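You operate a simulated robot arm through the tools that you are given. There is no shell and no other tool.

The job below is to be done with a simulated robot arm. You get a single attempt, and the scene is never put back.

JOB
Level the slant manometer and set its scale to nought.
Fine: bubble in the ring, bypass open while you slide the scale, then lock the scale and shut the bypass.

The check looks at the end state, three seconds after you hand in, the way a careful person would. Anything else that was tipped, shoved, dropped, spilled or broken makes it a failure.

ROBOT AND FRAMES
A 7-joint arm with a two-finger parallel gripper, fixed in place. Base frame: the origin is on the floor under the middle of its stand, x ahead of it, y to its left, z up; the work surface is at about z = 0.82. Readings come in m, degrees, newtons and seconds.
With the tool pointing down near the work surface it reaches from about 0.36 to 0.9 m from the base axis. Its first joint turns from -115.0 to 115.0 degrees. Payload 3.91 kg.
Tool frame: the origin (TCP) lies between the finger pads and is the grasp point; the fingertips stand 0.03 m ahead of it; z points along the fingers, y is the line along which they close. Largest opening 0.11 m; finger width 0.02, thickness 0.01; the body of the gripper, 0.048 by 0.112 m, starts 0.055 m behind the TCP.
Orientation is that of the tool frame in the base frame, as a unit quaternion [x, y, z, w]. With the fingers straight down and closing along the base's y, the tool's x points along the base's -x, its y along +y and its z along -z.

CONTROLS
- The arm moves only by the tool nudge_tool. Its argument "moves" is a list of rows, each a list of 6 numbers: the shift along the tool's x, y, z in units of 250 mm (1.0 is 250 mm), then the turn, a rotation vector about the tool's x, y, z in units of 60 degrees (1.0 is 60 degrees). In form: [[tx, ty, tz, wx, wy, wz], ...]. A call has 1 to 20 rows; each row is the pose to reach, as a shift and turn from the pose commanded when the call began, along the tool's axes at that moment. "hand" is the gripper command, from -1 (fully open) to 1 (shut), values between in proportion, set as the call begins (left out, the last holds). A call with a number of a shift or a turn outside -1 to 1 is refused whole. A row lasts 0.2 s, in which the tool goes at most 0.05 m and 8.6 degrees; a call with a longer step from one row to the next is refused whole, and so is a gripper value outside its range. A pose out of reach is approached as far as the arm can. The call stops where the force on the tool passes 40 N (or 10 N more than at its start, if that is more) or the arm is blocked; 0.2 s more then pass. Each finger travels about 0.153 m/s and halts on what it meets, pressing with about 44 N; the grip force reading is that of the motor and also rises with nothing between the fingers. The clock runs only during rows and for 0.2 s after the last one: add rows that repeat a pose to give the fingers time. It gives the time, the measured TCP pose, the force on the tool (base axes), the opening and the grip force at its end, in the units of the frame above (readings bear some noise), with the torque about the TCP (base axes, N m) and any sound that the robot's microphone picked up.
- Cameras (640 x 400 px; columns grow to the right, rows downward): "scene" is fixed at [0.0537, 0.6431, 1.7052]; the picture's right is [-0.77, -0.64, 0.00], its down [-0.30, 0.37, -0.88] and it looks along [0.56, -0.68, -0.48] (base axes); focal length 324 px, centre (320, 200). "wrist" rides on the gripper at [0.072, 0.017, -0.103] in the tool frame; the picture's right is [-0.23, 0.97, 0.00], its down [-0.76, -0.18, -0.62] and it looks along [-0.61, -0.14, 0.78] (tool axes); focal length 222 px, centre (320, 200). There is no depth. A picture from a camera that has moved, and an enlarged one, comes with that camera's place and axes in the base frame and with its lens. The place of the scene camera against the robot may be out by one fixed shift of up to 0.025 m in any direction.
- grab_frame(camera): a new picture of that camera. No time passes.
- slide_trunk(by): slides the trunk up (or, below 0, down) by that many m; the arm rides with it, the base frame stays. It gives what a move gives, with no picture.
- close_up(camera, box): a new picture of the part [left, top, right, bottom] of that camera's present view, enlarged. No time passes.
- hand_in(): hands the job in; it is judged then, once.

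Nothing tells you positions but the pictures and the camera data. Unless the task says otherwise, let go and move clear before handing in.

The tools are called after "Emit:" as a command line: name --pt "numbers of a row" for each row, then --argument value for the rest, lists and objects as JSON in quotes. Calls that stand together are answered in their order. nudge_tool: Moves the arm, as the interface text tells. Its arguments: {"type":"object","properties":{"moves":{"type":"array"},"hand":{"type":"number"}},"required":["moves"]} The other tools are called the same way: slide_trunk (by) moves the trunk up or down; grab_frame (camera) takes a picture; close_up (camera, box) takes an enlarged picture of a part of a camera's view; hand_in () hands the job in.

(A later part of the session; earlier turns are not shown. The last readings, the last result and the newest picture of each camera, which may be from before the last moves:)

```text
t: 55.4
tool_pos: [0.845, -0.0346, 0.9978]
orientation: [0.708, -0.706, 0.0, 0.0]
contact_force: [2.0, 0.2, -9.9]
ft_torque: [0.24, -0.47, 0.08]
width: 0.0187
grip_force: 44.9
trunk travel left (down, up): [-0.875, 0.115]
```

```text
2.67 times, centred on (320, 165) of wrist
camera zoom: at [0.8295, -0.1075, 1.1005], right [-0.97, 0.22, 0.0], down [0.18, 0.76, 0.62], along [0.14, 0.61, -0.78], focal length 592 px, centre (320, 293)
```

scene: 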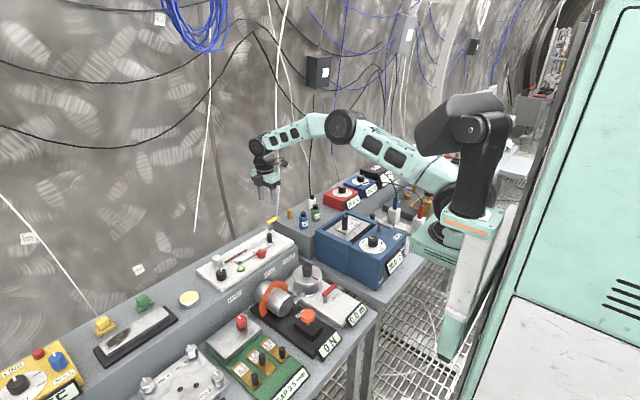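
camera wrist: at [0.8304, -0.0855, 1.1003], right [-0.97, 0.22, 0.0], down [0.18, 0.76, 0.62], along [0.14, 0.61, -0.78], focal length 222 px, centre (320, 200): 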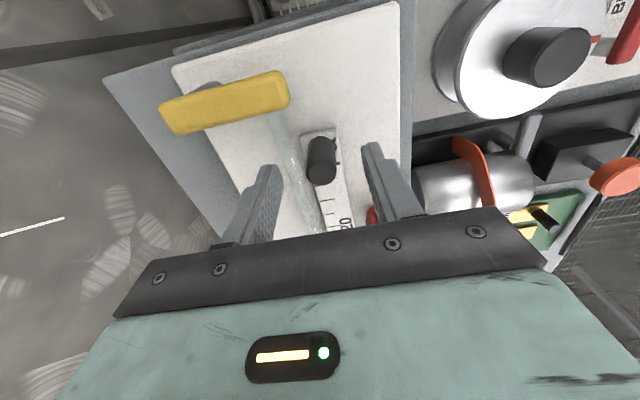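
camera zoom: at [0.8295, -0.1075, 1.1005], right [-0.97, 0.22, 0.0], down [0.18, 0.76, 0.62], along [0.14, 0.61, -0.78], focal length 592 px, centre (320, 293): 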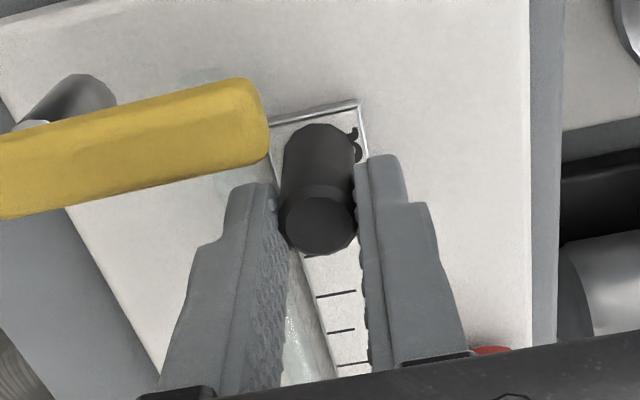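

The scale has moved ≈22 mm; about 3.6 mm remain by my earlier measure (25.6 mm total). I move that, then release and check from directly above.

Emit:
nudge_tool --pt "0.005 0 0 0 0 0" --pt "0.01 0 0 0 0 0" --pt "0.0144 0 0 0 0 0" --pt "0.0144 0 0 0 0 0"

Emit:
close_up --camera "scene" --box '[215, 230, 265, 265]'

Emit:
close_up --camera "wrist" --box '[220, 90, 420, 240]'

```text
t: 56.4
tool_pos: [0.8465, -0.038, 0.9976]
orientation: [0.708, -0.706, 0.0, 0.001]
contact_force: [2.5, 0.2, -10.9]
ft_torque: [0.14, -0.42, -0.01]
width: 0.019
grip_force: 44.9
trunk travel left (down, up): [-0.875, 0.115]
```

```text
11.43 times, centred on (240, 248) of scene
camera zoom: at [0.0537, 0.6431, 1.7052], right [-0.77, -0.64, 0.0], down [-0.3, 0.37, -0.88], along [0.56, -0.68, -0.48], focal length 3697 px, centre (1234, -343)
```

zoom: 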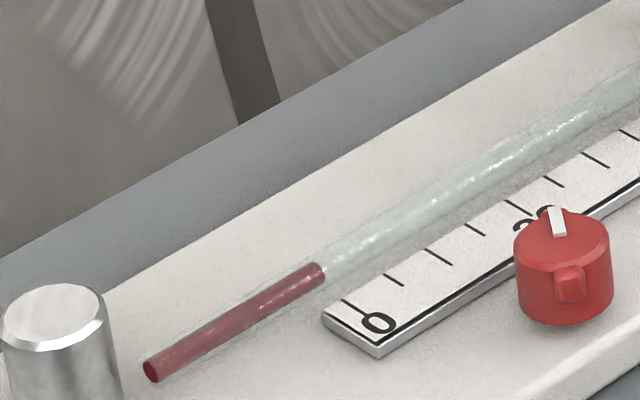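

```text
2.67 times, centred on (320, 165) of wrist
camera zoom: at [0.8295, -0.111, 1.1006], right [-0.97, 0.22, 0.0], down [0.18, 0.76, 0.62], along [0.14, 0.61, -0.78], focal length 592 px, centre (320, 293)
```

zoom: 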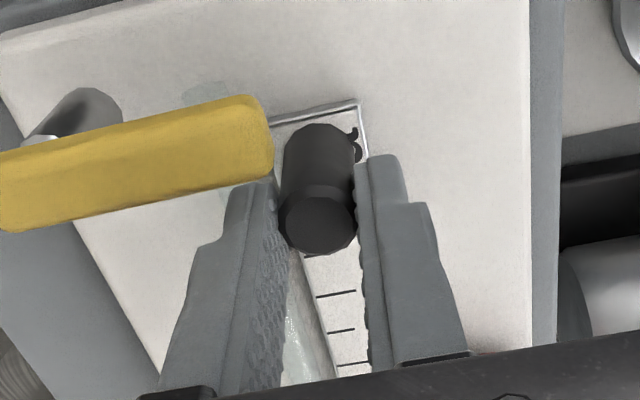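

Contact forces remain small and the finger is clear of the handle. I open slightly, rise straight up, and then view from above the meniscus.

Emit:
nudge_tool --pt "0 0 0 0 0 0" --pt "0 0 0 0 0 0" --hand 0.4

Emit:
nudge_tool --pt "0 0 -0.08 0 0 0" --pt "0 0 -0.16 0 0 0" --pt "0 0 -0.26 0 0 0.1" --pt "0 0 -0.36 0 0 0.22" --pt "0 0 -0.44 0 0 0.34" --pt "0 0 -0.44 0 0 0.46" --pt "0 0 -0.44 0 0 0.58" --pt "0 0 -0.44 0 0 0.7" --pt "0 0 -0.44 0 0 0.752" --pt "0 0 -0.44 0 0 0.752"

```text
t: 57.0
tool_pos: [0.8458, -0.0386, 0.9993]
orientation: [0.708, -0.707, 0.0, 0.0]
contact_force: [0.0, -0.2, 1.2]
ft_torque: [0.02, 0.0, 0.01]
width: 0.033
grip_force: 0.0
trunk travel left (down, up): [-0.875, 0.115]
```

```text
t: 59.2
tool_pos: [0.8463, -0.0382, 1.1094]
orientation: [-0.383, 0.924, 0.0, 0.001]
contact_force: [-0.7, 0.5, 0.5]
ft_torque: [-0.02, 0.0, 0.0]
width: 0.0327
grip_force: 0.0
trunk travel left (down, up): [-0.875, 0.115]
```

Clear. Now rotate back and bring the camera over the meniscus/zero mark.

Emit:
nudge_tool --pt "-0.08 0.05 0 0 0 0.12" --pt "-0.16 0.1 0 0 0 0.24" --pt "-0.24 0.15 0 0 0 0.36" --pt "-0.32 0.2 0 0 0 0.48" --pt "-0.4 0.25 0 0 0 0.6" --pt "-0.4525 0.288 0 0 0 0.72" --pt "-0.4525 0.288 0 0 0 0.75" --pt "-0.4525 0.288 0 0 0 0.75"

Emit:
grab_frame --camera "wrist"

Emit:
close_up --camera "wrist" --box '[280, 50, 376, 110]'

```text
t: 61.0
tool_pos: [0.875, 0.0933, 1.1086]
orientation: [0.0, 1.0, -0.001, 0.0]
contact_force: [0.0, -0.5, -0.2]
ft_torque: [-0.05, 0.03, -0.02]
width: 0.0327
grip_force: 0.1
trunk travel left (down, up): [-0.875, 0.115]
```

```text
taken
camera wrist: at [0.8023, 0.1094, 1.2108], right [0.23, 0.97, 0.0], down [0.76, -0.18, 0.62], along [0.61, -0.14, -0.78], focal length 222 px, centre (320, 200)
```

wrist: 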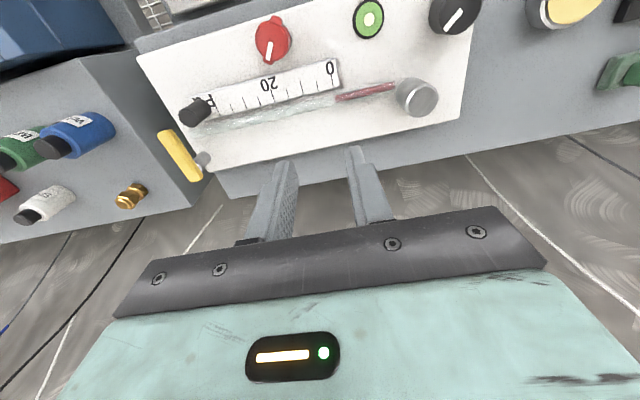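

```text
6.67 times, centred on (328, 80) of wrist
camera zoom: at [0.8023, 0.1094, 1.2108], right [0.23, 0.97, 0.0], down [0.76, -0.18, 0.62], along [0.61, -0.14, -0.78], focal length 1481 px, centre (267, 1000)
```

zoom: 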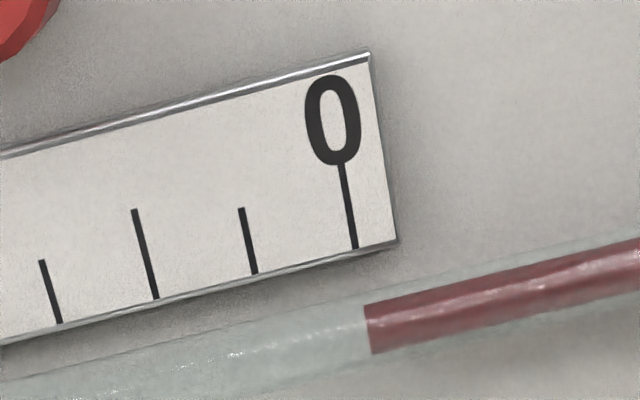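

From above, the 0 mark is now only ≈0.5 mm past the meniscus (toward +y). I'll regrip the post and take out that last half millimetre before locking.

Emit:
nudge_tool --pt "0.02 -0.1 0 0 0 -0.12" --pt "0.04 -0.2 0 0 0 -0.24" --pt "0.06 -0.3 0 0 0 -0.36" --pt "0.08 -0.4 0 0 0 -0.48" --pt "0.1 -0.48 0 0 0 -0.6" --pt "0.115 -0.524 0 0 0 -0.72" --pt "0.115 -0.524 0 0 0 -0.75" --pt "0.115 -0.524 0 0 0 -0.75"

Emit:
nudge_tool --pt "0 0 0 0 0 -0.12" --pt "0 0 0 0 0 -0.24" --pt "0 0 0 0 0 -0.36" --pt "0 0 0 0 0 -0.48" --pt "0 0 0 0 0 -0.6" --pt "0 0 0 0 0 -0.72" --pt "0 0 0 0 0 -0.752" --pt "0 0 0 0 0 -0.752"

Emit:
close_up --camera "wrist" --box '[240, 60, 400, 160]'

```text
t: 62.8
tool_pos: [0.8466, -0.0383, 1.1079]
orientation: [-0.383, 0.924, 0.0, 0.0]
contact_force: [-0.9, -0.6, -0.1]
ft_torque: [0.02, -0.03, 0.01]
width: 0.0332
grip_force: 0.1
trunk travel left (down, up): [-0.875, 0.115]
```

```text
t: 64.6
tool_pos: [0.847, -0.0385, 1.1102]
orientation: [0.709, -0.706, 0.0, -0.001]
contact_force: [0.7, 0.2, -0.4]
ft_torque: [0.0, 0.01, -0.02]
width: 0.0332
grip_force: 0.1
trunk travel left (down, up): [-0.875, 0.115]
```

```text
4.00 times, centred on (320, 110) of wrist
camera zoom: at [0.8294, -0.1111, 1.2109], right [-0.97, 0.22, 0.0], down [0.17, 0.76, 0.62], along [0.14, 0.61, -0.78], focal length 888 px, centre (320, 560)
```

zoom: 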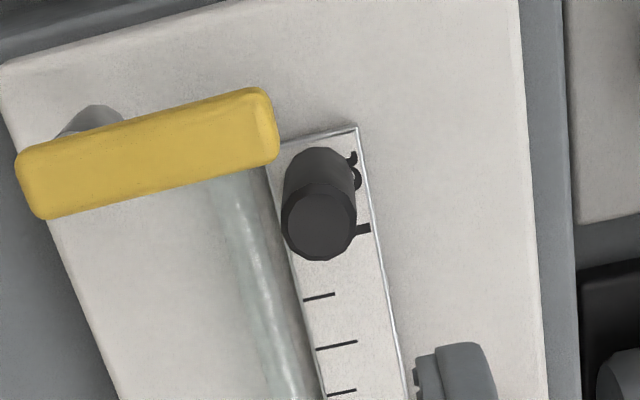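

Same x,y as before; I descend onto the post, close, and move −y by 0.5 mm.

Emit:
nudge_tool --pt "0 0 0.1 0 0 0" --pt "0 0 0.2 0 0 0" --pt "0 0 0.3 0 0 0" --pt "0 0 0.38 0 0 0" --pt "0 0 0.44 0 0 0" --pt "0 0 0.44 0 0 0"

Emit:
nudge_tool --pt "0 0 0 0 0 0" --pt "0 0 0 0 0 0" --pt "0.001 0 0 0 0 0" --pt "0.002 0 0 0 0 0" --pt "0.002 0 0 0 0 0" --hand 0.9

Emit:
close_up --camera "scene" --box '[215, 230, 265, 265]'

Emit:
close_up --camera "wrist" --box '[220, 90, 420, 240]'

```text
t: 66.0
tool_pos: [0.8468, -0.0385, 0.9987]
orientation: [0.708, -0.706, -0.001, 0.0]
contact_force: [-0.1, 1.2, 0.3]
ft_torque: [0.01, 0.02, 0.03]
width: 0.0327
grip_force: 0.1
trunk travel left (down, up): [-0.875, 0.115]
```

```text
t: 67.2
tool_pos: [0.8458, -0.0385, 0.9986]
orientation: [0.708, -0.706, 0.0, 0.0]
contact_force: [1.4, 0.5, 0.8]
ft_torque: [0.05, 0.3, 0.01]
width: 0.0188
grip_force: 45.4
trunk travel left (down, up): [-0.875, 0.115]
```

```text
11.43 times, centred on (240, 248) of scene
camera zoom: at [0.0537, 0.6431, 1.7052], right [-0.77, -0.64, 0.0], down [-0.3, 0.37, -0.88], along [0.56, -0.68, -0.48], focal length 3697 px, centre (1234, -343)
```

zoom: 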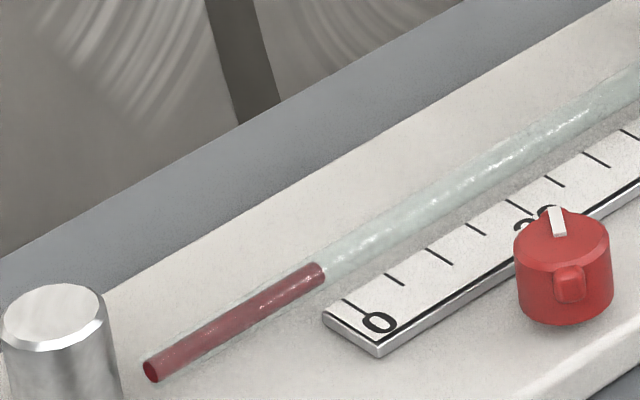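

```text
2.67 times, centred on (320, 165) of wrist
camera zoom: at [0.8295, -0.1118, 1.101], right [-0.97, 0.22, 0.0], down [0.18, 0.76, 0.62], along [0.14, 0.61, -0.78], focal length 592 px, centre (320, 293)
```

zoom: 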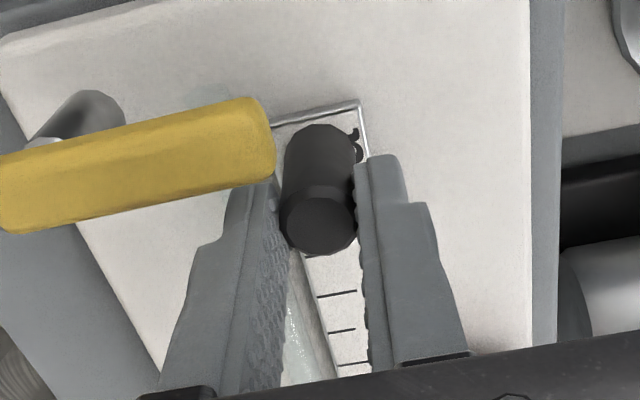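

The gripper went ~0.6 mm further. I release, rise, and re-measure from above.

Emit:
nudge_tool --pt "0 0 0 0 0 0" --pt "0 0 0 0 0 0" --hand 0.4

Emit:
nudge_tool --pt "0 0 -0.08 0 0 0" --pt "0 0 -0.16 0 0 0" --pt "0 0 -0.26 0 0 0.1" --pt "0 0 -0.36 0 0 0.22" --pt "0 0 -0.44 0 0 0.34" --pt "0 0 -0.44 0 0 0.46" --pt "0 0 -0.44 0 0 0.58" --pt "0 0 -0.44 0 0 0.7" --pt "0 0 -0.44 0 0 0.752" --pt "0 0 -0.44 0 0 0.752"

Emit:
nudge_tool --pt "-0.08 0.05 0 0 0 0.12" --pt "-0.16 0.1 0 0 0 0.24" --pt "-0.24 0.15 0 0 0 0.36" --pt "-0.32 0.2 0 0 0 0.48" --pt "-0.4 0.25 0 0 0 0.6" --pt "-0.4525 0.288 0 0 0 0.72" --pt "-0.4525 0.288 0 0 0 0.75" --pt "-0.4525 0.288 0 0 0 0.75"

Emit:
close_up --camera "wrist" --box '[304, 70, 368, 110]'

Emit:
grab_frame --camera "wrist"

```text
t: 67.8
tool_pos: [0.8462, -0.038, 0.999]
orientation: [0.708, -0.706, 0.0, 0.0]
contact_force: [0.6, 0.4, 0.0]
ft_torque: [-0.03, 0.04, -0.01]
width: 0.033
grip_force: 0.0
trunk travel left (down, up): [-0.875, 0.115]
```

```text
t: 70.0
tool_pos: [0.8464, -0.0392, 1.1089]
orientation: [-0.383, 0.924, 0.0, 0.0]
contact_force: [0.5, 0.0, 0.9]
ft_torque: [0.02, 0.02, 0.0]
width: 0.0329
grip_force: 0.0
trunk travel left (down, up): [-0.875, 0.115]
```

```text
t: 71.8
tool_pos: [0.8749, 0.093, 1.1093]
orientation: [0.0, 1.0, -0.001, 0.001]
contact_force: [0.0, 0.3, -0.5]
ft_torque: [-0.02, 0.02, 0.0]
width: 0.033
grip_force: 0.0
trunk travel left (down, up): [-0.875, 0.115]
```

```text
10.00 times, centred on (336, 90) of wrist
camera zoom: at [0.8027, 0.1092, 1.2108], right [0.23, 0.97, 0.0], down [0.76, -0.18, 0.62], along [0.61, -0.14, -0.78], focal length 2221 px, centre (160, 1300)
```

zoom: 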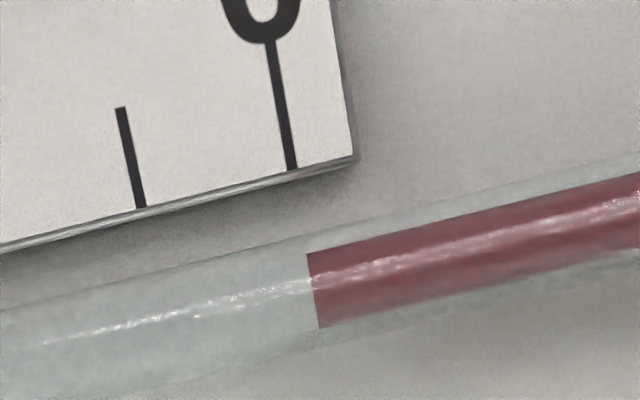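

```text
taken
camera wrist: at [0.8027, 0.1092, 1.2108], right [0.23, 0.97, 0.0], down [0.76, -0.18, 0.62], along [0.61, -0.14, -0.78], focal length 222 px, centre (320, 200)
```

wrist: 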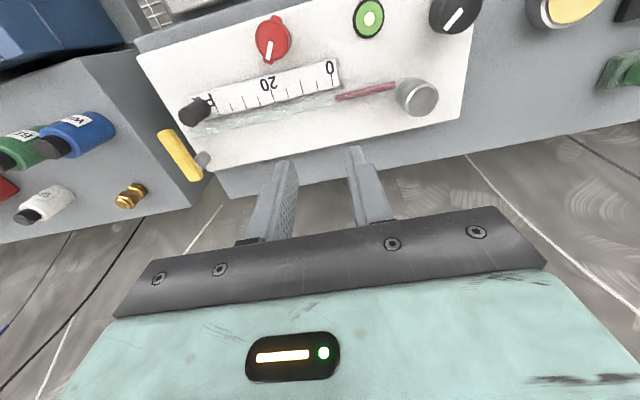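

The 0 mark and meniscus now coincide within ~0.1 mm. Next is locking: I return to the LOCK knob with the same grip angle (−58°) to turn it clockwise.

Emit:
nudge_tool --pt "0.05 -0.02 0 0 0 -0.12" --pt "0.1 -0.04 0 0 0 -0.24" --pt "0.15 -0.06 0 0 0 -0.36" --pt "0.2 -0.08 0 0 0 -0.48" --pt "0.25 -0.1 0 0 0 -0.6" --pt "0.28 -0.115 0 0 0 -0.72" --pt "0.28 -0.115 0 0 0 -0.84" --pt "0.28 -0.115 0 0 0 -0.965" --pt "0.28 -0.115 0 0 0 -0.965" --hand 0.2

Emit:
close_up --camera "wrist" --box '[240, 60, 400, 160]'

```text
t: 73.8
tool_pos: [0.8058, 0.0623, 1.1071]
orientation: [-0.485, 0.875, -0.001, 0.0]
contact_force: [-0.4, -0.2, -0.3]
ft_torque: [0.0, 0.01, -0.01]
width: 0.0439
grip_force: 0.0
trunk travel left (down, up): [-0.875, 0.115]
```

```text
4.00 times, centred on (320, 110) of wrist
camera zoom: at [0.7524, 0.0103, 1.2106], right [-0.71, 0.71, 0.0], down [0.55, 0.55, 0.62], along [0.44, 0.44, -0.78], focal length 888 px, centre (320, 560)
```

zoom: 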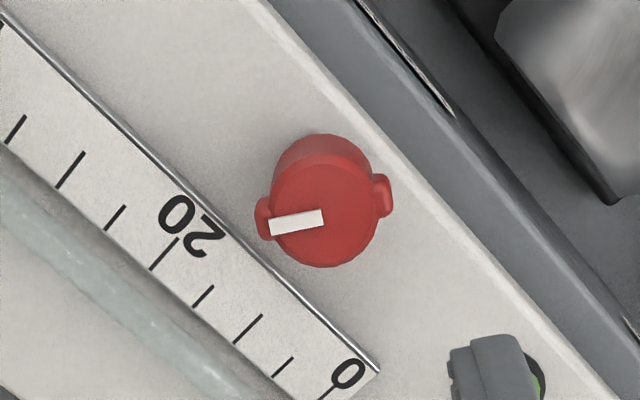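

Aligned. I shift +1.6 mm in y, descend to the same grip height, and close on the LOCK knob.

Emit:
nudge_tool --pt "-0.0054 0.0034 0.1 0 0 0" --pt "-0.0054 0.0034 0.2 0 0 0" --pt "-0.0054 0.0034 0.3 0 0 0" --pt "-0.0054 0.0034 0.4 0 0 0" --pt "-0.0054 0.0034 0.47 0 0 0" --pt "-0.0054 0.0034 0.5 0 0 0" --pt "-0.0054 0.0034 0.5 0 0 0"

Emit:
nudge_tool --pt "0 0 0 0 0 0" --pt "0 0 0 0 0 0" --hand 0.7

Emit:
close_up --camera "wrist" --box '[220, 110, 420, 235]'

```text
t: 75.4
tool_pos: [0.8049, 0.0652, 0.983]
orientation: [-0.484, 0.875, 0.0, 0.0]
contact_force: [0.0, 0.1, -0.1]
ft_torque: [0.01, 0.0, 0.0]
width: 0.0437
grip_force: 0.1
trunk travel left (down, up): [-0.875, 0.115]
```

```text
t: 76.0
tool_pos: [0.8057, 0.0647, 0.9831]
orientation: [-0.484, 0.875, 0.0, 0.0]
contact_force: [3.0, -0.6, -1.8]
ft_torque: [0.34, 0.12, 0.02]
width: 0.0295
grip_force: 44.9
trunk travel left (down, up): [-0.875, 0.115]
```

```text
3.20 times, centred on (320, 172) of wrist
camera zoom: at [0.7526, 0.0122, 1.0857], right [-0.7, 0.71, 0.0], down [0.56, 0.55, 0.62], along [0.44, 0.44, -0.78], focal length 711 px, centre (320, 288)
```

zoom: 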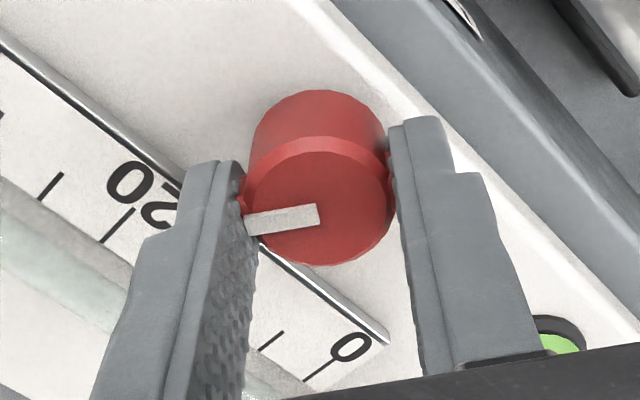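

Gripped as before. I turn clockwise 58°, back toward the starting angle, watching for sounds and torque.

Emit:
nudge_tool --pt "0 0 0 0 0 0.12" --pt "0 0 0 0 0 0.24" --pt "0 0 0 0 0 0.36" --pt "0 0 0 0 0 0.48" --pt "0 0 0 0 0 0.6" --pt "0 0 0 0 0 0.72" --pt "0 0 0 0 0 0.84" --pt "0 0 0 0 0 0.96" --pt "0 0 0 0 0 0.96"

Emit:
close_up --camera "wrist" --box '[220, 110, 420, 235]'

```text
t: 78.0
tool_pos: [0.8053, 0.0657, 0.9826]
orientation: [-0.001, 1.0, -0.001, 0.0]
contact_force: [4.4, -4.6, -3.3]
ft_torque: [0.27, -0.04, -0.01]
width: 0.0297
grip_force: 45.0
trunk travel left (down, up): [-0.875, 0.115]
```

```text
3.20 times, centred on (320, 172) of wrist
camera zoom: at [0.7331, 0.0809, 1.0857], right [0.22, 0.97, 0.0], down [0.76, -0.17, 0.62], along [0.61, -0.14, -0.78], focal length 711 px, centre (320, 288)
```

zoom: 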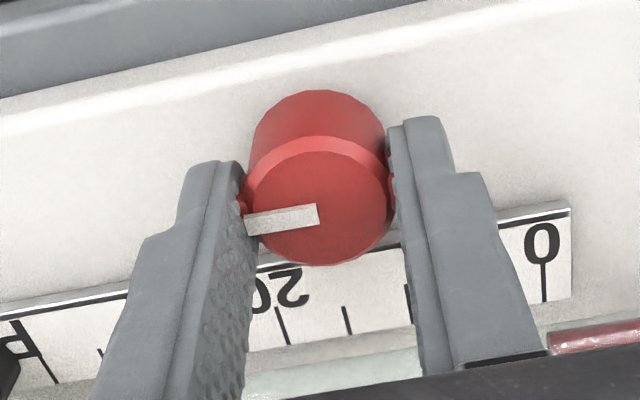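

The pointer is at −y again. I continue clockwise another ~43°, passing the starting angle, in small rows so I can notice a stop.

Emit:
nudge_tool --pt "0 0 0 0 0 0.12" --pt "0 0 0 0 0 0.24" --pt "0 0 0 0 0 0.36" --pt "0 0 0 0 0 0.477" --pt "0 0 0 0 0 0.477"

Emit:
close_up --camera "wrist" --box '[220, 110, 420, 235]'

Emit:
nudge_tool --pt "0 0 0 0 0 0.07" --pt "0 0 0 0 0 0.14" --pt "0 0 0 0 0 0.2" --pt "0 0 0 0 0 0.2"

Emit:
close_up --camera "wrist" --box '[220, 110, 420, 235]'

```text
t: 79.2
tool_pos: [0.8058, 0.0637, 0.9826]
orientation: [0.246, 0.969, 0.0, 0.001]
contact_force: [5.7, -5.2, -4.6]
ft_torque: [0.1, -0.64, 0.03]
width: 0.0298
grip_force: 44.8
trunk travel left (down, up): [-0.875, 0.115]
```

```text
3.20 times, centred on (320, 172) of wrist
camera zoom: at [0.7498, 0.1134, 1.0857], right [0.66, 0.75, 0.0], down [0.59, -0.52, 0.62], along [0.47, -0.41, -0.78], focal length 711 px, centre (320, 288)
```

zoom: 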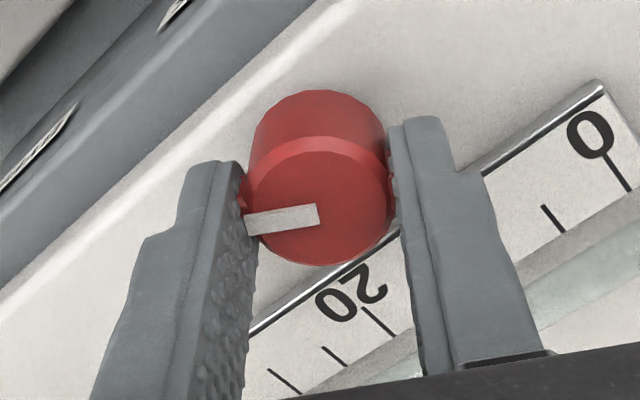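

```text
t: 80.2
tool_pos: [0.8049, 0.0659, 0.9831]
orientation: [0.345, 0.939, -0.001, -0.001]
contact_force: [-2.3, -0.8, -2.9]
ft_torque: [0.07, 0.19, 0.12]
width: 0.029
grip_force: 44.9
trunk travel left (down, up): [-0.875, 0.115]
```

```text
3.20 times, centred on (320, 172) of wrist
camera zoom: at [0.7605, 0.1247, 1.086], right [0.8, 0.6, 0.0], down [0.47, -0.63, 0.62], along [0.37, -0.5, -0.78], focal length 711 px, centre (320, 288)
```

zoom: 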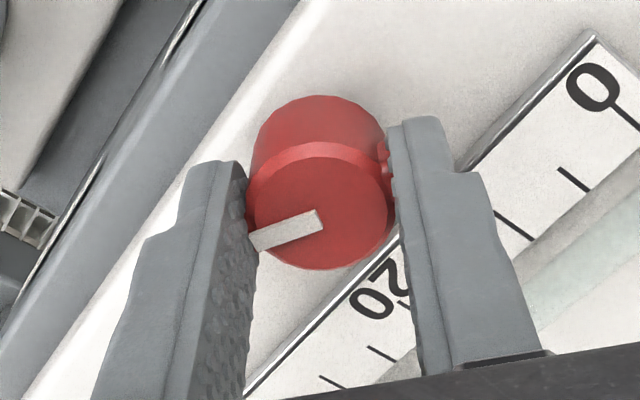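

The knob stopped at its original angle (gripper slipped round it, torque 0.12 N·m), so clockwise to the stop is the tightened end it started from. I release, rise and check pointer and scale.

Emit:
nudge_tool --pt "0 0 0 0 0 0" --pt "0 0 0 0 0 0" --hand 0.2

Emit:
nudge_tool --pt "0 0 -0.1 0 0 0" --pt "0 0 -0.2 0 0 0" --pt "0 0 -0.3 0 0 -0.12" --pt "0 0 -0.4 0 0 -0.24" --pt "0 0 -0.5 0 0 -0.36" --pt "0 0 -0.5 0 0 -0.48" --pt "0 0 -0.5 0 0 -0.6" --pt "0 0 -0.5 0 0 -0.673" --pt "0 0 -0.5 0 0 -0.673"

Emit:
grab_frame --camera "wrist"

Emit:
close_up --camera "wrist" --box '[200, 60, 440, 210]'

```text
t: 80.8
tool_pos: [0.8051, 0.0646, 0.9842]
orientation: [0.345, 0.939, 0.0, 0.0]
contact_force: [-0.1, 0.7, 0.4]
ft_torque: [0.02, -0.03, 0.0]
width: 0.0438
grip_force: 0.0
trunk travel left (down, up): [-0.875, 0.115]
```

```text
t: 82.8
tool_pos: [0.8048, 0.065, 1.1085]
orientation: [-0.001, 1.0, -0.001, 0.0]
contact_force: [-0.3, -0.3, -0.3]
ft_torque: [0.0, -0.01, 0.01]
width: 0.0438
grip_force: 0.1
trunk travel left (down, up): [-0.875, 0.115]
```

```text
taken
camera wrist: at [0.7327, 0.0814, 1.2111], right [0.22, 0.97, 0.0], down [0.76, -0.18, 0.62], along [0.61, -0.14, -0.78], focal length 222 px, centre (320, 200)
```

wrist: 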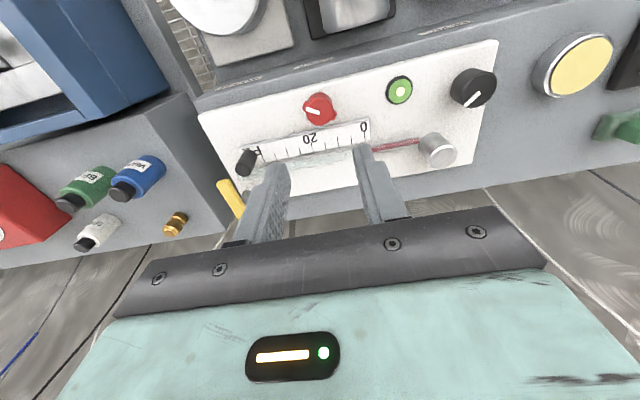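

```text
2.67 times, centred on (320, 135) of wrist
camera zoom: at [0.7327, 0.0814, 1.2111], right [0.22, 0.97, 0.0], down [0.76, -0.18, 0.62], along [0.61, -0.14, -0.78], focal length 592 px, centre (320, 373)
```

zoom: 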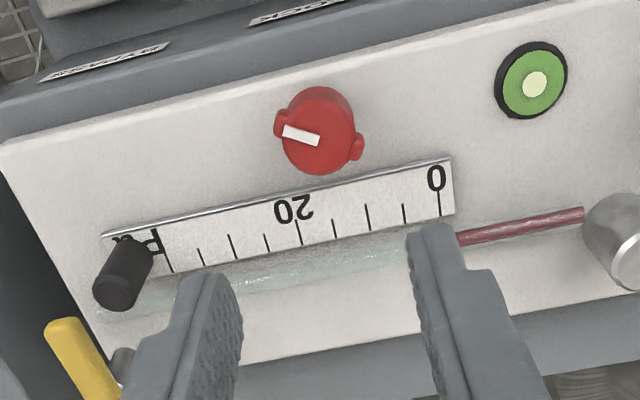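

The LOCK pointer is back at its original tightened angle and the scale still reads right. I'll verify the lock by gripping the post and applying a tiny push, going back over it first.

Emit:
nudge_tool --pt "-0.03 -0.07 0 0 0 -0.12" --pt "-0.06 -0.14 0 0 0 -0.24" --pt "-0.09 -0.21 0 0 0 -0.36" --pt "-0.12 -0.28 0 0 0 -0.48" --pt "-0.15 -0.35 0 0 0 -0.6" --pt "-0.167 -0.416 0 0 0 -0.72" --pt "-0.167 -0.416 0 0 0 -0.75" --pt "-0.167 -0.416 0 0 0 -0.75" --hand 0.4

Emit:
nudge_tool --pt "0 0 0 0 0 -0.12" --pt "0 0 0 0 0 -0.24" --pt "0 0 0 0 0 -0.36" --pt "0 0 0 0 0 -0.48" --pt "0 0 0 0 0 -0.6" --pt "0 0 0 0 0 -0.72" --pt "0 0 0 0 0 -0.752" --pt "0 0 0 0 0 -0.752"

Emit:
close_up --camera "wrist" --box '[240, 60, 400, 160]'

```text
t: 84.6
tool_pos: [0.8478, -0.0381, 1.1094]
orientation: [-0.383, 0.924, -0.001, 0.0]
contact_force: [-0.4, 0.4, -0.9]
ft_torque: [-0.02, 0.0, -0.02]
width: 0.0328
grip_force: 0.1
trunk travel left (down, up): [-0.875, 0.115]
```

```text
t: 86.4
tool_pos: [0.8475, -0.038, 1.1092]
orientation: [0.709, -0.705, 0.0, 0.0]
contact_force: [0.2, 0.5, -0.2]
ft_torque: [-0.01, 0.0, 0.0]
width: 0.0328
grip_force: 0.1
trunk travel left (down, up): [-0.875, 0.115]
```

```text
4.00 times, centred on (320, 110) of wrist
camera zoom: at [0.8308, -0.1119, 1.211], right [-0.97, 0.22, 0.0], down [0.17, 0.76, 0.62], along [0.14, 0.61, -0.78], focal length 888 px, centre (320, 560)
```

zoom: 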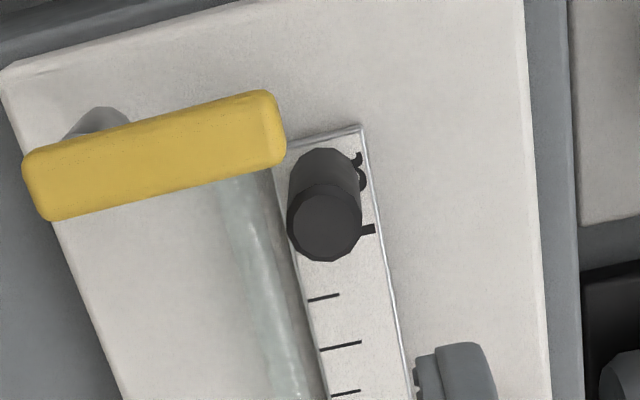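

Nearly identical to the previous grip position (1.3 mm off in x, which I correct). Descend and close.

Emit:
nudge_tool --pt "0 0.005 0.1 0 0 0" --pt "0 0.005 0.2 0 0 0" --pt "0 0.005 0.3 0 0 0" --pt "0 0.005 0.38 0 0 0" --pt "0 0.005 0.44 0 0 0" --pt "0 0.005 0.44 0 0 0"

Emit:
nudge_tool --pt "0 0 0 0 0 0" --pt "0 0 0 0 0 0" --hand 0.9

Emit:
nudge_tool --pt "-0.001 0 0 0 0 0" --pt "-0.002 0 0 0 0 0" --pt "-0.003 0 0 0 0 0" --pt "-0.004 0 0 0 0 0" --pt "-0.004 0 0 0 0 0"

Emit:
close_up --camera "scene" --box '[225, 240, 255, 262]'

```text
t: 87.8
tool_pos: [0.8453, -0.0376, 0.9992]
orientation: [0.708, -0.706, 0.0, 0.0]
contact_force: [-0.4, 0.5, 0.7]
ft_torque: [0.0, 0.02, 0.02]
width: 0.033
grip_force: 0.1
trunk travel left (down, up): [-0.875, 0.115]
```

```text
t: 88.4
tool_pos: [0.8463, -0.0384, 0.998]
orientation: [0.708, -0.706, 0.001, 0.0]
contact_force: [4.7, 0.7, -1.8]
ft_torque: [0.07, 0.22, 0.0]
width: 0.0188
grip_force: 44.8
trunk travel left (down, up): [-0.875, 0.115]
```

```text
t: 89.6
tool_pos: [0.8461, -0.037, 0.9991]
orientation: [0.708, -0.706, 0.001, -0.001]
contact_force: [7.1, -0.3, -2.0]
ft_torque: [-0.1, 0.22, -0.02]
width: 0.0186
grip_force: 44.9
trunk travel left (down, up): [-0.875, 0.115]
```

```text
16.00 times, centred on (240, 251) of scene
camera zoom: at [0.0537, 0.6431, 1.7052], right [-0.77, -0.64, 0.0], down [-0.3, 0.37, -0.88], along [0.56, -0.68, -0.48], focal length 5176 px, centre (1600, -616)
```

zoom: 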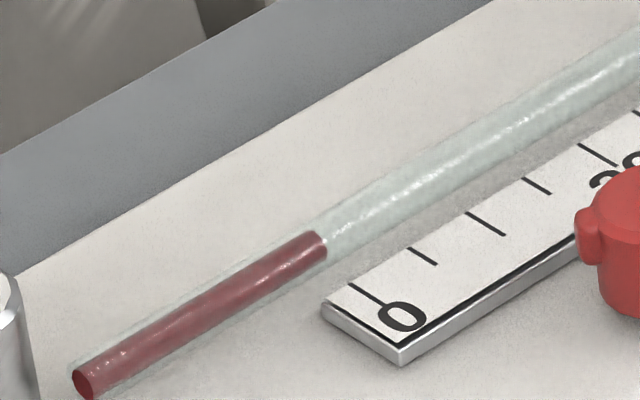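

A 1 mm push gave almost no reaction, so the scale may have moved, meaning it is not truly locked at this stop. I'll move back 1 mm and compare fine zooms to be sure.

Emit:
close_up --camera "scene" --box '[236, 246, 248, 260]'

Emit:
nudge_tool --pt "0.001 0 0 0 0 0" --pt "0.002 0 0 0 0 0" --pt "0.003 0 0 0 0 0" --pt "0.004 0 0 0 0 0" --pt "0.004 0 0 0 0 0"

Emit:
close_up --camera "scene" --box '[236, 246, 248, 260]'

```text
16.00 times, centred on (242, 253) of scene
camera zoom: at [0.0537, 0.6431, 1.7052], right [-0.77, -0.64, 0.0], down [-0.3, 0.37, -0.88], along [0.56, -0.68, -0.48], focal length 5176 px, centre (1568, -648)
```

zoom: 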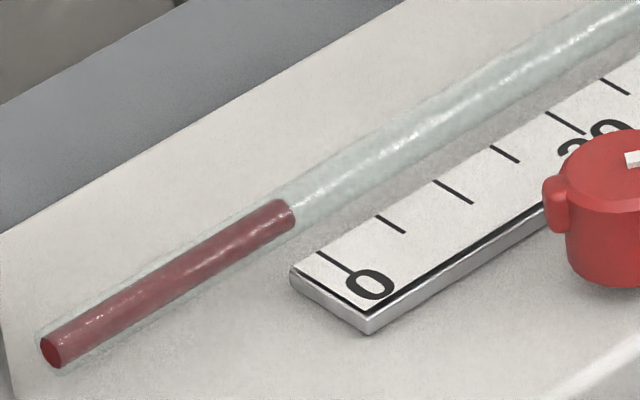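

```text
t: 90.8
tool_pos: [0.8461, -0.0385, 0.9989]
orientation: [0.708, -0.706, 0.0, 0.001]
contact_force: [2.1, -0.1, -0.5]
ft_torque: [0.18, -0.41, 0.01]
width: 0.0188
grip_force: 45.2
trunk travel left (down, up): [-0.875, 0.115]
```

```text
16.00 times, centred on (242, 253) of scene
camera zoom: at [0.0537, 0.6431, 1.7052], right [-0.77, -0.64, 0.0], down [-0.3, 0.37, -0.88], along [0.56, -0.68, -0.48], focal length 5176 px, centre (1568, -648)
```

zoom: 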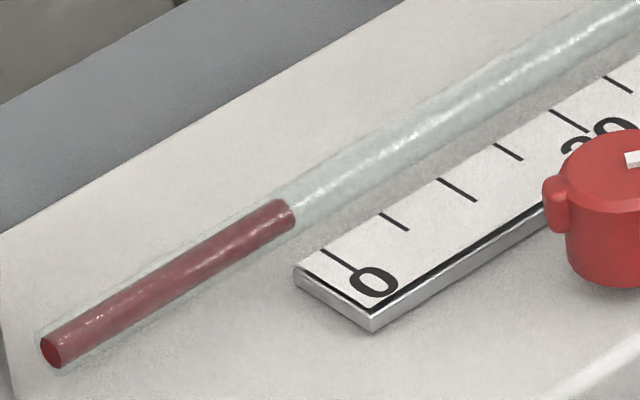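

The scale did move 1 mm and back, so the clockwise stop is the *unlocked* end; locked must be further counter-clockwise than the 86° I turned. I release the post (back at the aligned position) and go up toward the LOCK knob.

Emit:
nudge_tool --pt "0 0 0 0 0 0" --pt "0 0 0 0 0 0" --hand 0.4

Emit:
nudge_tool --pt "0 0 -0.08 0 0 0" --pt "0 0 -0.16 0 0 0" --pt "0 0 -0.26 0 0 0.1" --pt "0 0 -0.36 0 0 0.22" --pt "0 0 -0.44 0 0 0.34" --pt "0 0 -0.44 0 0 0.46" --pt "0 0 -0.44 0 0 0.58" --pt "0 0 -0.44 0 0 0.7" --pt "0 0 -0.44 0 0 0.752" --pt "0 0 -0.44 0 0 0.752"

Emit:
nudge_tool --pt "-0.08 0.05 0 0 0 0.12" --pt "-0.16 0.1 0 0 0 0.24" --pt "-0.24 0.15 0 0 0 0.36" --pt "-0.32 0.2 0 0 0 0.48" --pt "-0.4 0.25 0 0 0 0.6" --pt "-0.4525 0.288 0 0 0 0.72" --pt "-0.4525 0.288 0 0 0 0.75" --pt "-0.4525 0.288 0 0 0 0.75"

Emit:
close_up --camera "wrist" --box '[304, 70, 368, 110]'

Emit:
close_up --camera "wrist" --box '[180, 0, 420, 150]'

```text
t: 91.4
tool_pos: [0.8459, -0.0395, 0.998]
orientation: [0.708, -0.706, 0.0, 0.0]
contact_force: [0.3, 0.0, 0.0]
ft_torque: [0.02, -0.02, 0.02]
width: 0.0331
grip_force: 0.1
trunk travel left (down, up): [-0.875, 0.115]
```

```text
t: 93.6
tool_pos: [0.846, -0.0391, 1.1086]
orientation: [-0.383, 0.924, 0.0, 0.0]
contact_force: [-0.1, 0.6, 0.4]
ft_torque: [-0.01, -0.02, 0.0]
width: 0.0332
grip_force: 0.0
trunk travel left (down, up): [-0.875, 0.115]
```

```text
t: 95.4
tool_pos: [0.8746, 0.0927, 1.108]
orientation: [-0.001, 1.0, 0.001, 0.0]
contact_force: [0.7, 0.1, 0.3]
ft_torque: [-0.01, -0.02, -0.02]
width: 0.0331
grip_force: 0.1
trunk travel left (down, up): [-0.875, 0.115]
```

```text
10.00 times, centred on (336, 90) of wrist
camera zoom: at [0.8023, 0.1093, 1.2108], right [0.23, 0.97, 0.0], down [0.76, -0.18, 0.62], along [0.61, -0.14, -0.78], focal length 2221 px, centre (160, 1300)
```

zoom: 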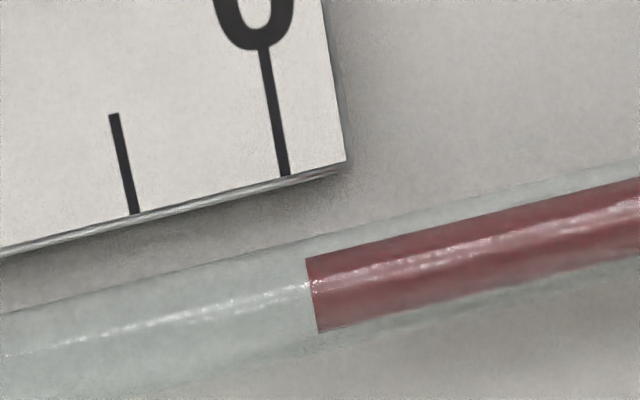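

```text
2.67 times, centred on (300, 75) of wrist
camera zoom: at [0.8023, 0.1093, 1.2108], right [0.23, 0.97, 0.0], down [0.76, -0.18, 0.62], along [0.61, -0.14, -0.78], focal length 592 px, centre (373, 533)
```

zoom: 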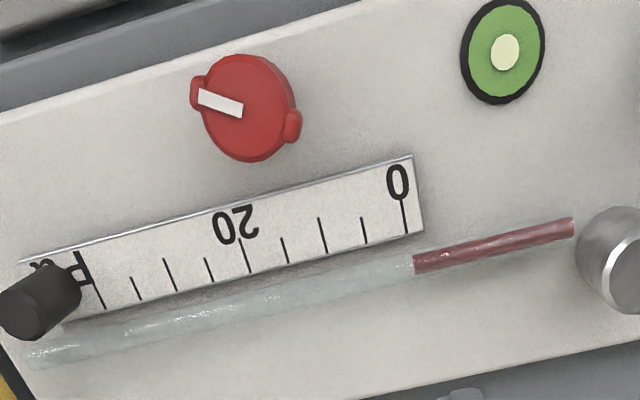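

The 0 mark now sits ≈0.65 mm too far toward −y after that test, so I'll correct it with the post (+0.65 mm) before locking properly.

Emit:
nudge_tool --pt "0.02 -0.1 0 0 0 -0.12" --pt "0.04 -0.2 0 0 0 -0.24" --pt "0.06 -0.3 0 0 0 -0.36" --pt "0.08 -0.4 0 0 0 -0.48" --pt "0.1 -0.48 0 0 0 -0.6" --pt "0.115 -0.524 0 0 0 -0.72" --pt "0.115 -0.524 0 0 0 -0.75" --pt "0.115 -0.524 0 0 0 -0.75"

Emit:
nudge_tool --pt "0 0 0 0 0 -0.12" --pt "0 0 0 0 0 -0.24" --pt "0 0 0 0 0 -0.36" --pt "0 0 0 0 0 -0.48" --pt "0 0 0 0 0 -0.6" --pt "0 0 0 0 0 -0.72" --pt "0 0 0 0 0 -0.752" --pt "0 0 0 0 0 -0.752"

Emit:
nudge_tool --pt "0 0 0.1 0 0 0" --pt "0 0 0.2 0 0 0" --pt "0 0 0.3 0 0 0" --pt "0 0 0.38 0 0 0" --pt "0 0 0.44 0 0 0" --pt "0 0 0.44 0 0 0"

Emit:
close_up --camera "scene" --box '[236, 246, 248, 260]'

Emit:
nudge_tool --pt "0 0 0 0 0 0" --pt "0 0 0 0 0 0" --hand 0.9

Emit:
close_up --camera "scene" --box '[236, 246, 248, 260]'

```text
t: 97.2
tool_pos: [0.846, -0.0403, 1.1093]
orientation: [-0.384, 0.923, -0.001, 0.0]
contact_force: [-0.3, -0.2, -0.3]
ft_torque: [0.01, 0.0, 0.0]
width: 0.0329
grip_force: 0.0
trunk travel left (down, up): [-0.875, 0.115]
```

```text
t: 99.0
tool_pos: [0.8461, -0.0401, 1.109]
orientation: [0.709, -0.705, 0.0, 0.001]
contact_force: [-0.2, 0.7, -0.1]
ft_torque: [-0.02, 0.02, 0.01]
width: 0.0329
grip_force: 0.1
trunk travel left (down, up): [-0.875, 0.115]
```

```text
t: 100.4
tool_pos: [0.846, -0.0393, 0.9986]
orientation: [0.708, -0.706, 0.0, 0.0]
contact_force: [-0.1, -0.6, -0.3]
ft_torque: [-0.01, -0.01, -0.01]
width: 0.0332
grip_force: 0.1
trunk travel left (down, up): [-0.875, 0.115]
```

```text
16.00 times, centred on (242, 253) of scene
camera zoom: at [0.0537, 0.6431, 1.7052], right [-0.77, -0.64, 0.0], down [-0.3, 0.37, -0.88], along [0.56, -0.68, -0.48], focal length 5176 px, centre (1568, -648)
```

zoom: 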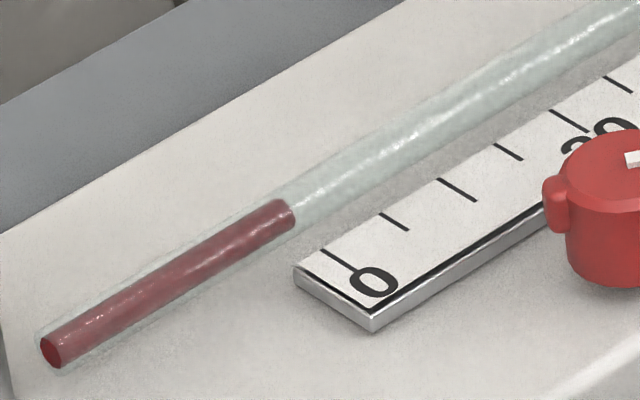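

```text
t: 101.0
tool_pos: [0.8457, -0.0389, 0.9973]
orientation: [0.708, -0.706, 0.0, 0.001]
contact_force: [1.8, -1.1, 0.2]
ft_torque: [-0.01, 0.3, -0.04]
width: 0.0188
grip_force: 44.6
trunk travel left (down, up): [-0.875, 0.115]
```

```text
16.00 times, centred on (242, 253) of scene
camera zoom: at [0.0537, 0.6431, 1.7052], right [-0.77, -0.64, 0.0], down [-0.3, 0.37, -0.88], along [0.56, -0.68, -0.48], focal length 5176 px, centre (1568, -648)
```

zoom: 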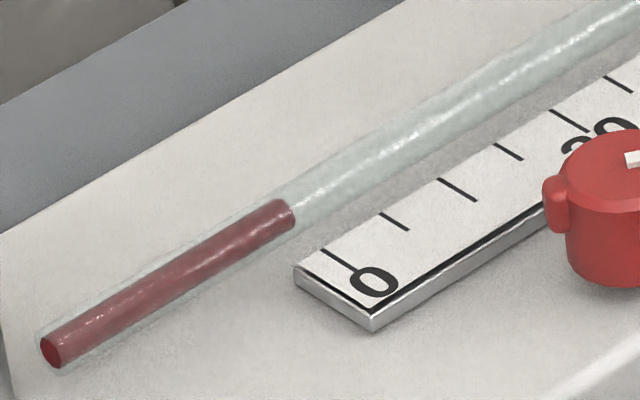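

Closing didn't move the scale. Now +0.65 mm toward +y.

Emit:
nudge_tool --pt "-0.001 0 0 0 0 0" --pt "-0.002 0 0 0 0 0" --pt "-0.0026 0 0 0 0 0" --pt "-0.0026 0 0 0 0 0"

Emit:
close_up --camera "scene" --box '[236, 246, 248, 260]'

Emit:
nudge_tool --pt "0 0 0 0 0 0" --pt "0 0 0 0 0 0" --hand 0.4

Emit:
nudge_tool --pt "0 0 -0.08 0 0 0" --pt "0 0 -0.16 0 0 0" --pt "0 0 -0.26 0 0 0.1" --pt "0 0 -0.36 0 0 0.22" --pt "0 0 -0.44 0 0 0.34" --pt "0 0 -0.44 0 0 0.46" --pt "0 0 -0.44 0 0 0.58" --pt "0 0 -0.44 0 0 0.7" --pt "0 0 -0.44 0 0 0.752" --pt "0 0 -0.44 0 0 0.752"

Emit:
nudge_tool --pt "-0.08 0.05 0 0 0 0.12" --pt "-0.16 0.1 0 0 0 0.24" --pt "-0.24 0.15 0 0 0 0.36" --pt "-0.32 0.2 0 0 0 0.48" --pt "-0.4 0.25 0 0 0 0.6" --pt "-0.4525 0.288 0 0 0 0.72" --pt "-0.4525 0.288 0 0 0 0.75" --pt "-0.4525 0.288 0 0 0 0.75"

Emit:
close_up --camera "wrist" --box '[304, 70, 368, 110]'

```text
t: 102.0
tool_pos: [0.8456, -0.0376, 0.9972]
orientation: [0.709, -0.705, 0.0, 0.001]
contact_force: [0.4, -0.1, 1.8]
ft_torque: [-0.23, 0.34, 0.0]
width: 0.0187
grip_force: 45.1
trunk travel left (down, up): [-0.875, 0.115]
```

```text
16.00 times, centred on (242, 253) of scene
camera zoom: at [0.0537, 0.6431, 1.7052], right [-0.77, -0.64, 0.0], down [-0.3, 0.37, -0.88], along [0.56, -0.68, -0.48], focal length 5176 px, centre (1568, -648)
```

zoom: 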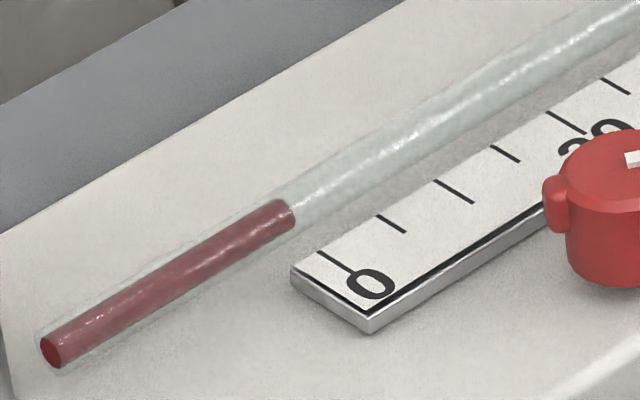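

```text
t: 102.6
tool_pos: [0.8462, -0.0386, 0.9992]
orientation: [0.708, -0.706, 0.0, 0.001]
contact_force: [-0.5, -0.5, -0.2]
ft_torque: [-0.04, 0.03, 0.01]
width: 0.0333
grip_force: 0.1
trunk travel left (down, up): [-0.875, 0.115]
```

```text
t: 104.8
tool_pos: [0.8464, -0.0386, 1.1083]
orientation: [-0.382, 0.924, 0.0, 0.0]
contact_force: [-0.1, 0.5, -0.7]
ft_torque: [0.01, 0.02, 0.0]
width: 0.0331
grip_force: 0.1
trunk travel left (down, up): [-0.875, 0.115]
```

```text
t: 106.6
tool_pos: [0.875, 0.0932, 1.1094]
orientation: [-0.001, 1.0, 0.0, 0.001]
contact_force: [-0.2, 0.6, -0.1]
ft_torque: [-0.03, 0.0, -0.03]
width: 0.0329
grip_force: 0.1
trunk travel left (down, up): [-0.875, 0.115]
```

```text
10.00 times, centred on (336, 90) of wrist
camera zoom: at [0.8027, 0.1095, 1.2114], right [0.23, 0.97, 0.0], down [0.76, -0.18, 0.62], along [0.61, -0.14, -0.78], focal length 2221 px, centre (160, 1300)
```

zoom: 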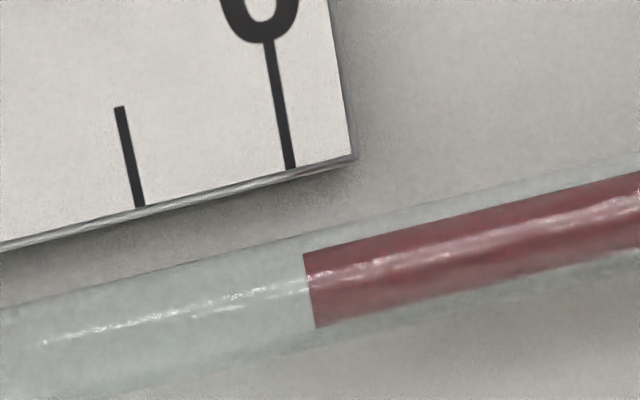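

The 0 mark and meniscus now agree within ≈0.15 mm. I go to the LOCK knob with the tool at +60° so I have ~150° of counter-clockwise travel.

Emit:
nudge_tool --pt "0.05 -0.02 0 0 0 0.12" --pt "0.1 -0.04 0 0 0 0.24" --pt "0.15 -0.06 0 0 0 0.36" --pt "0.2 -0.08 0 0 0 0.48" --pt "0.25 -0.1 0 0 0 0.6" --pt "0.28 -0.113 0 0 0 0.72" --pt "0.28 -0.113 0 0 0 0.84" --pt "0.28 -0.113 0 0 0 0.96" --pt "0.28 -0.113 0 0 0 1.0" --pt "0.28 -0.113 0 0 0 1.0" --hand 0.2

Emit:
close_up --camera "wrist" --box '[240, 60, 400, 160]'

```text
t: 108.8
tool_pos: [0.8047, 0.0646, 1.1086]
orientation: [0.5, 0.866, -0.001, 0.0]
contact_force: [0.4, 0.2, 0.4]
ft_torque: [-0.02, 0.0, 0.01]
width: 0.0439
grip_force: 0.1
trunk travel left (down, up): [-0.875, 0.115]
```

```text
4.00 times, centred on (320, 110) of wrist
camera zoom: at [0.7832, 0.135, 1.2108], right [0.96, 0.29, 0.0], down [0.23, -0.75, 0.62], along [0.18, -0.6, -0.78], focal length 888 px, centre (320, 560)
```

zoom: 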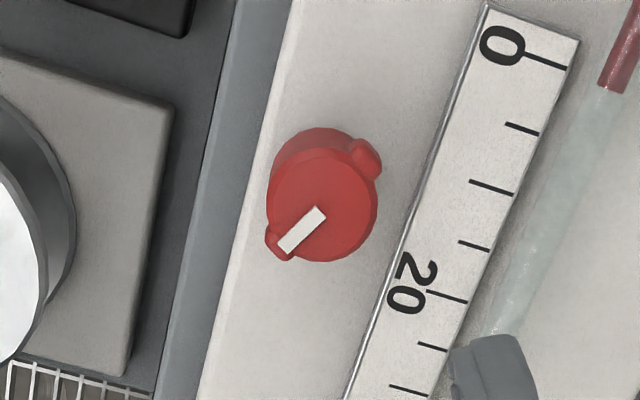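

Centred over the knob. Descend and close.

Emit:
nudge_tool --pt "0 0 0.1 0 0 0" --pt "0 0 0.2 0 0 0" --pt "0 0 0.3 0 0 0" --pt "0 0 0.4 0 0 0" --pt "0 0 0.47 0 0 0" --pt "0 0 0.5 0 0 0" --pt "0 0 0.5 0 0 0"

Emit:
nudge_tool --pt "0 0 0 0 0 0" --pt "0 0 0 0 0 0" --hand 0.7

Emit:
close_up --camera "wrist" --box '[220, 110, 420, 235]'

```text
t: 110.4
tool_pos: [0.8043, 0.0647, 0.9831]
orientation: [0.499, 0.867, 0.001, 0.0]
contact_force: [-0.5, -0.6, -0.4]
ft_torque: [0.02, -0.02, -0.03]
width: 0.0437
grip_force: 0.1
trunk travel left (down, up): [-0.875, 0.115]
```

```text
t: 111.0
tool_pos: [0.8049, 0.0644, 0.9839]
orientation: [0.499, 0.867, -0.001, 0.001]
contact_force: [5.0, 0.9, -1.4]
ft_torque: [-0.13, 0.14, 0.02]
width: 0.0293
grip_force: 45.5
trunk travel left (down, up): [-0.875, 0.115]
```

```text
3.20 times, centred on (320, 172) of wrist
camera zoom: at [0.7839, 0.1348, 1.0855], right [0.96, 0.29, 0.0], down [0.23, -0.75, 0.62], along [0.18, -0.6, -0.78], focal length 711 px, centre (320, 288)
```

zoom: 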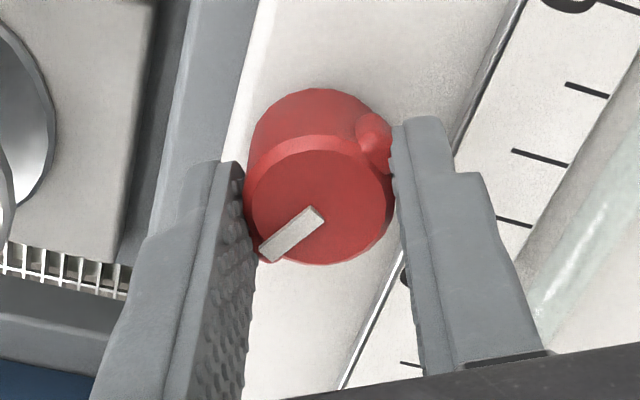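

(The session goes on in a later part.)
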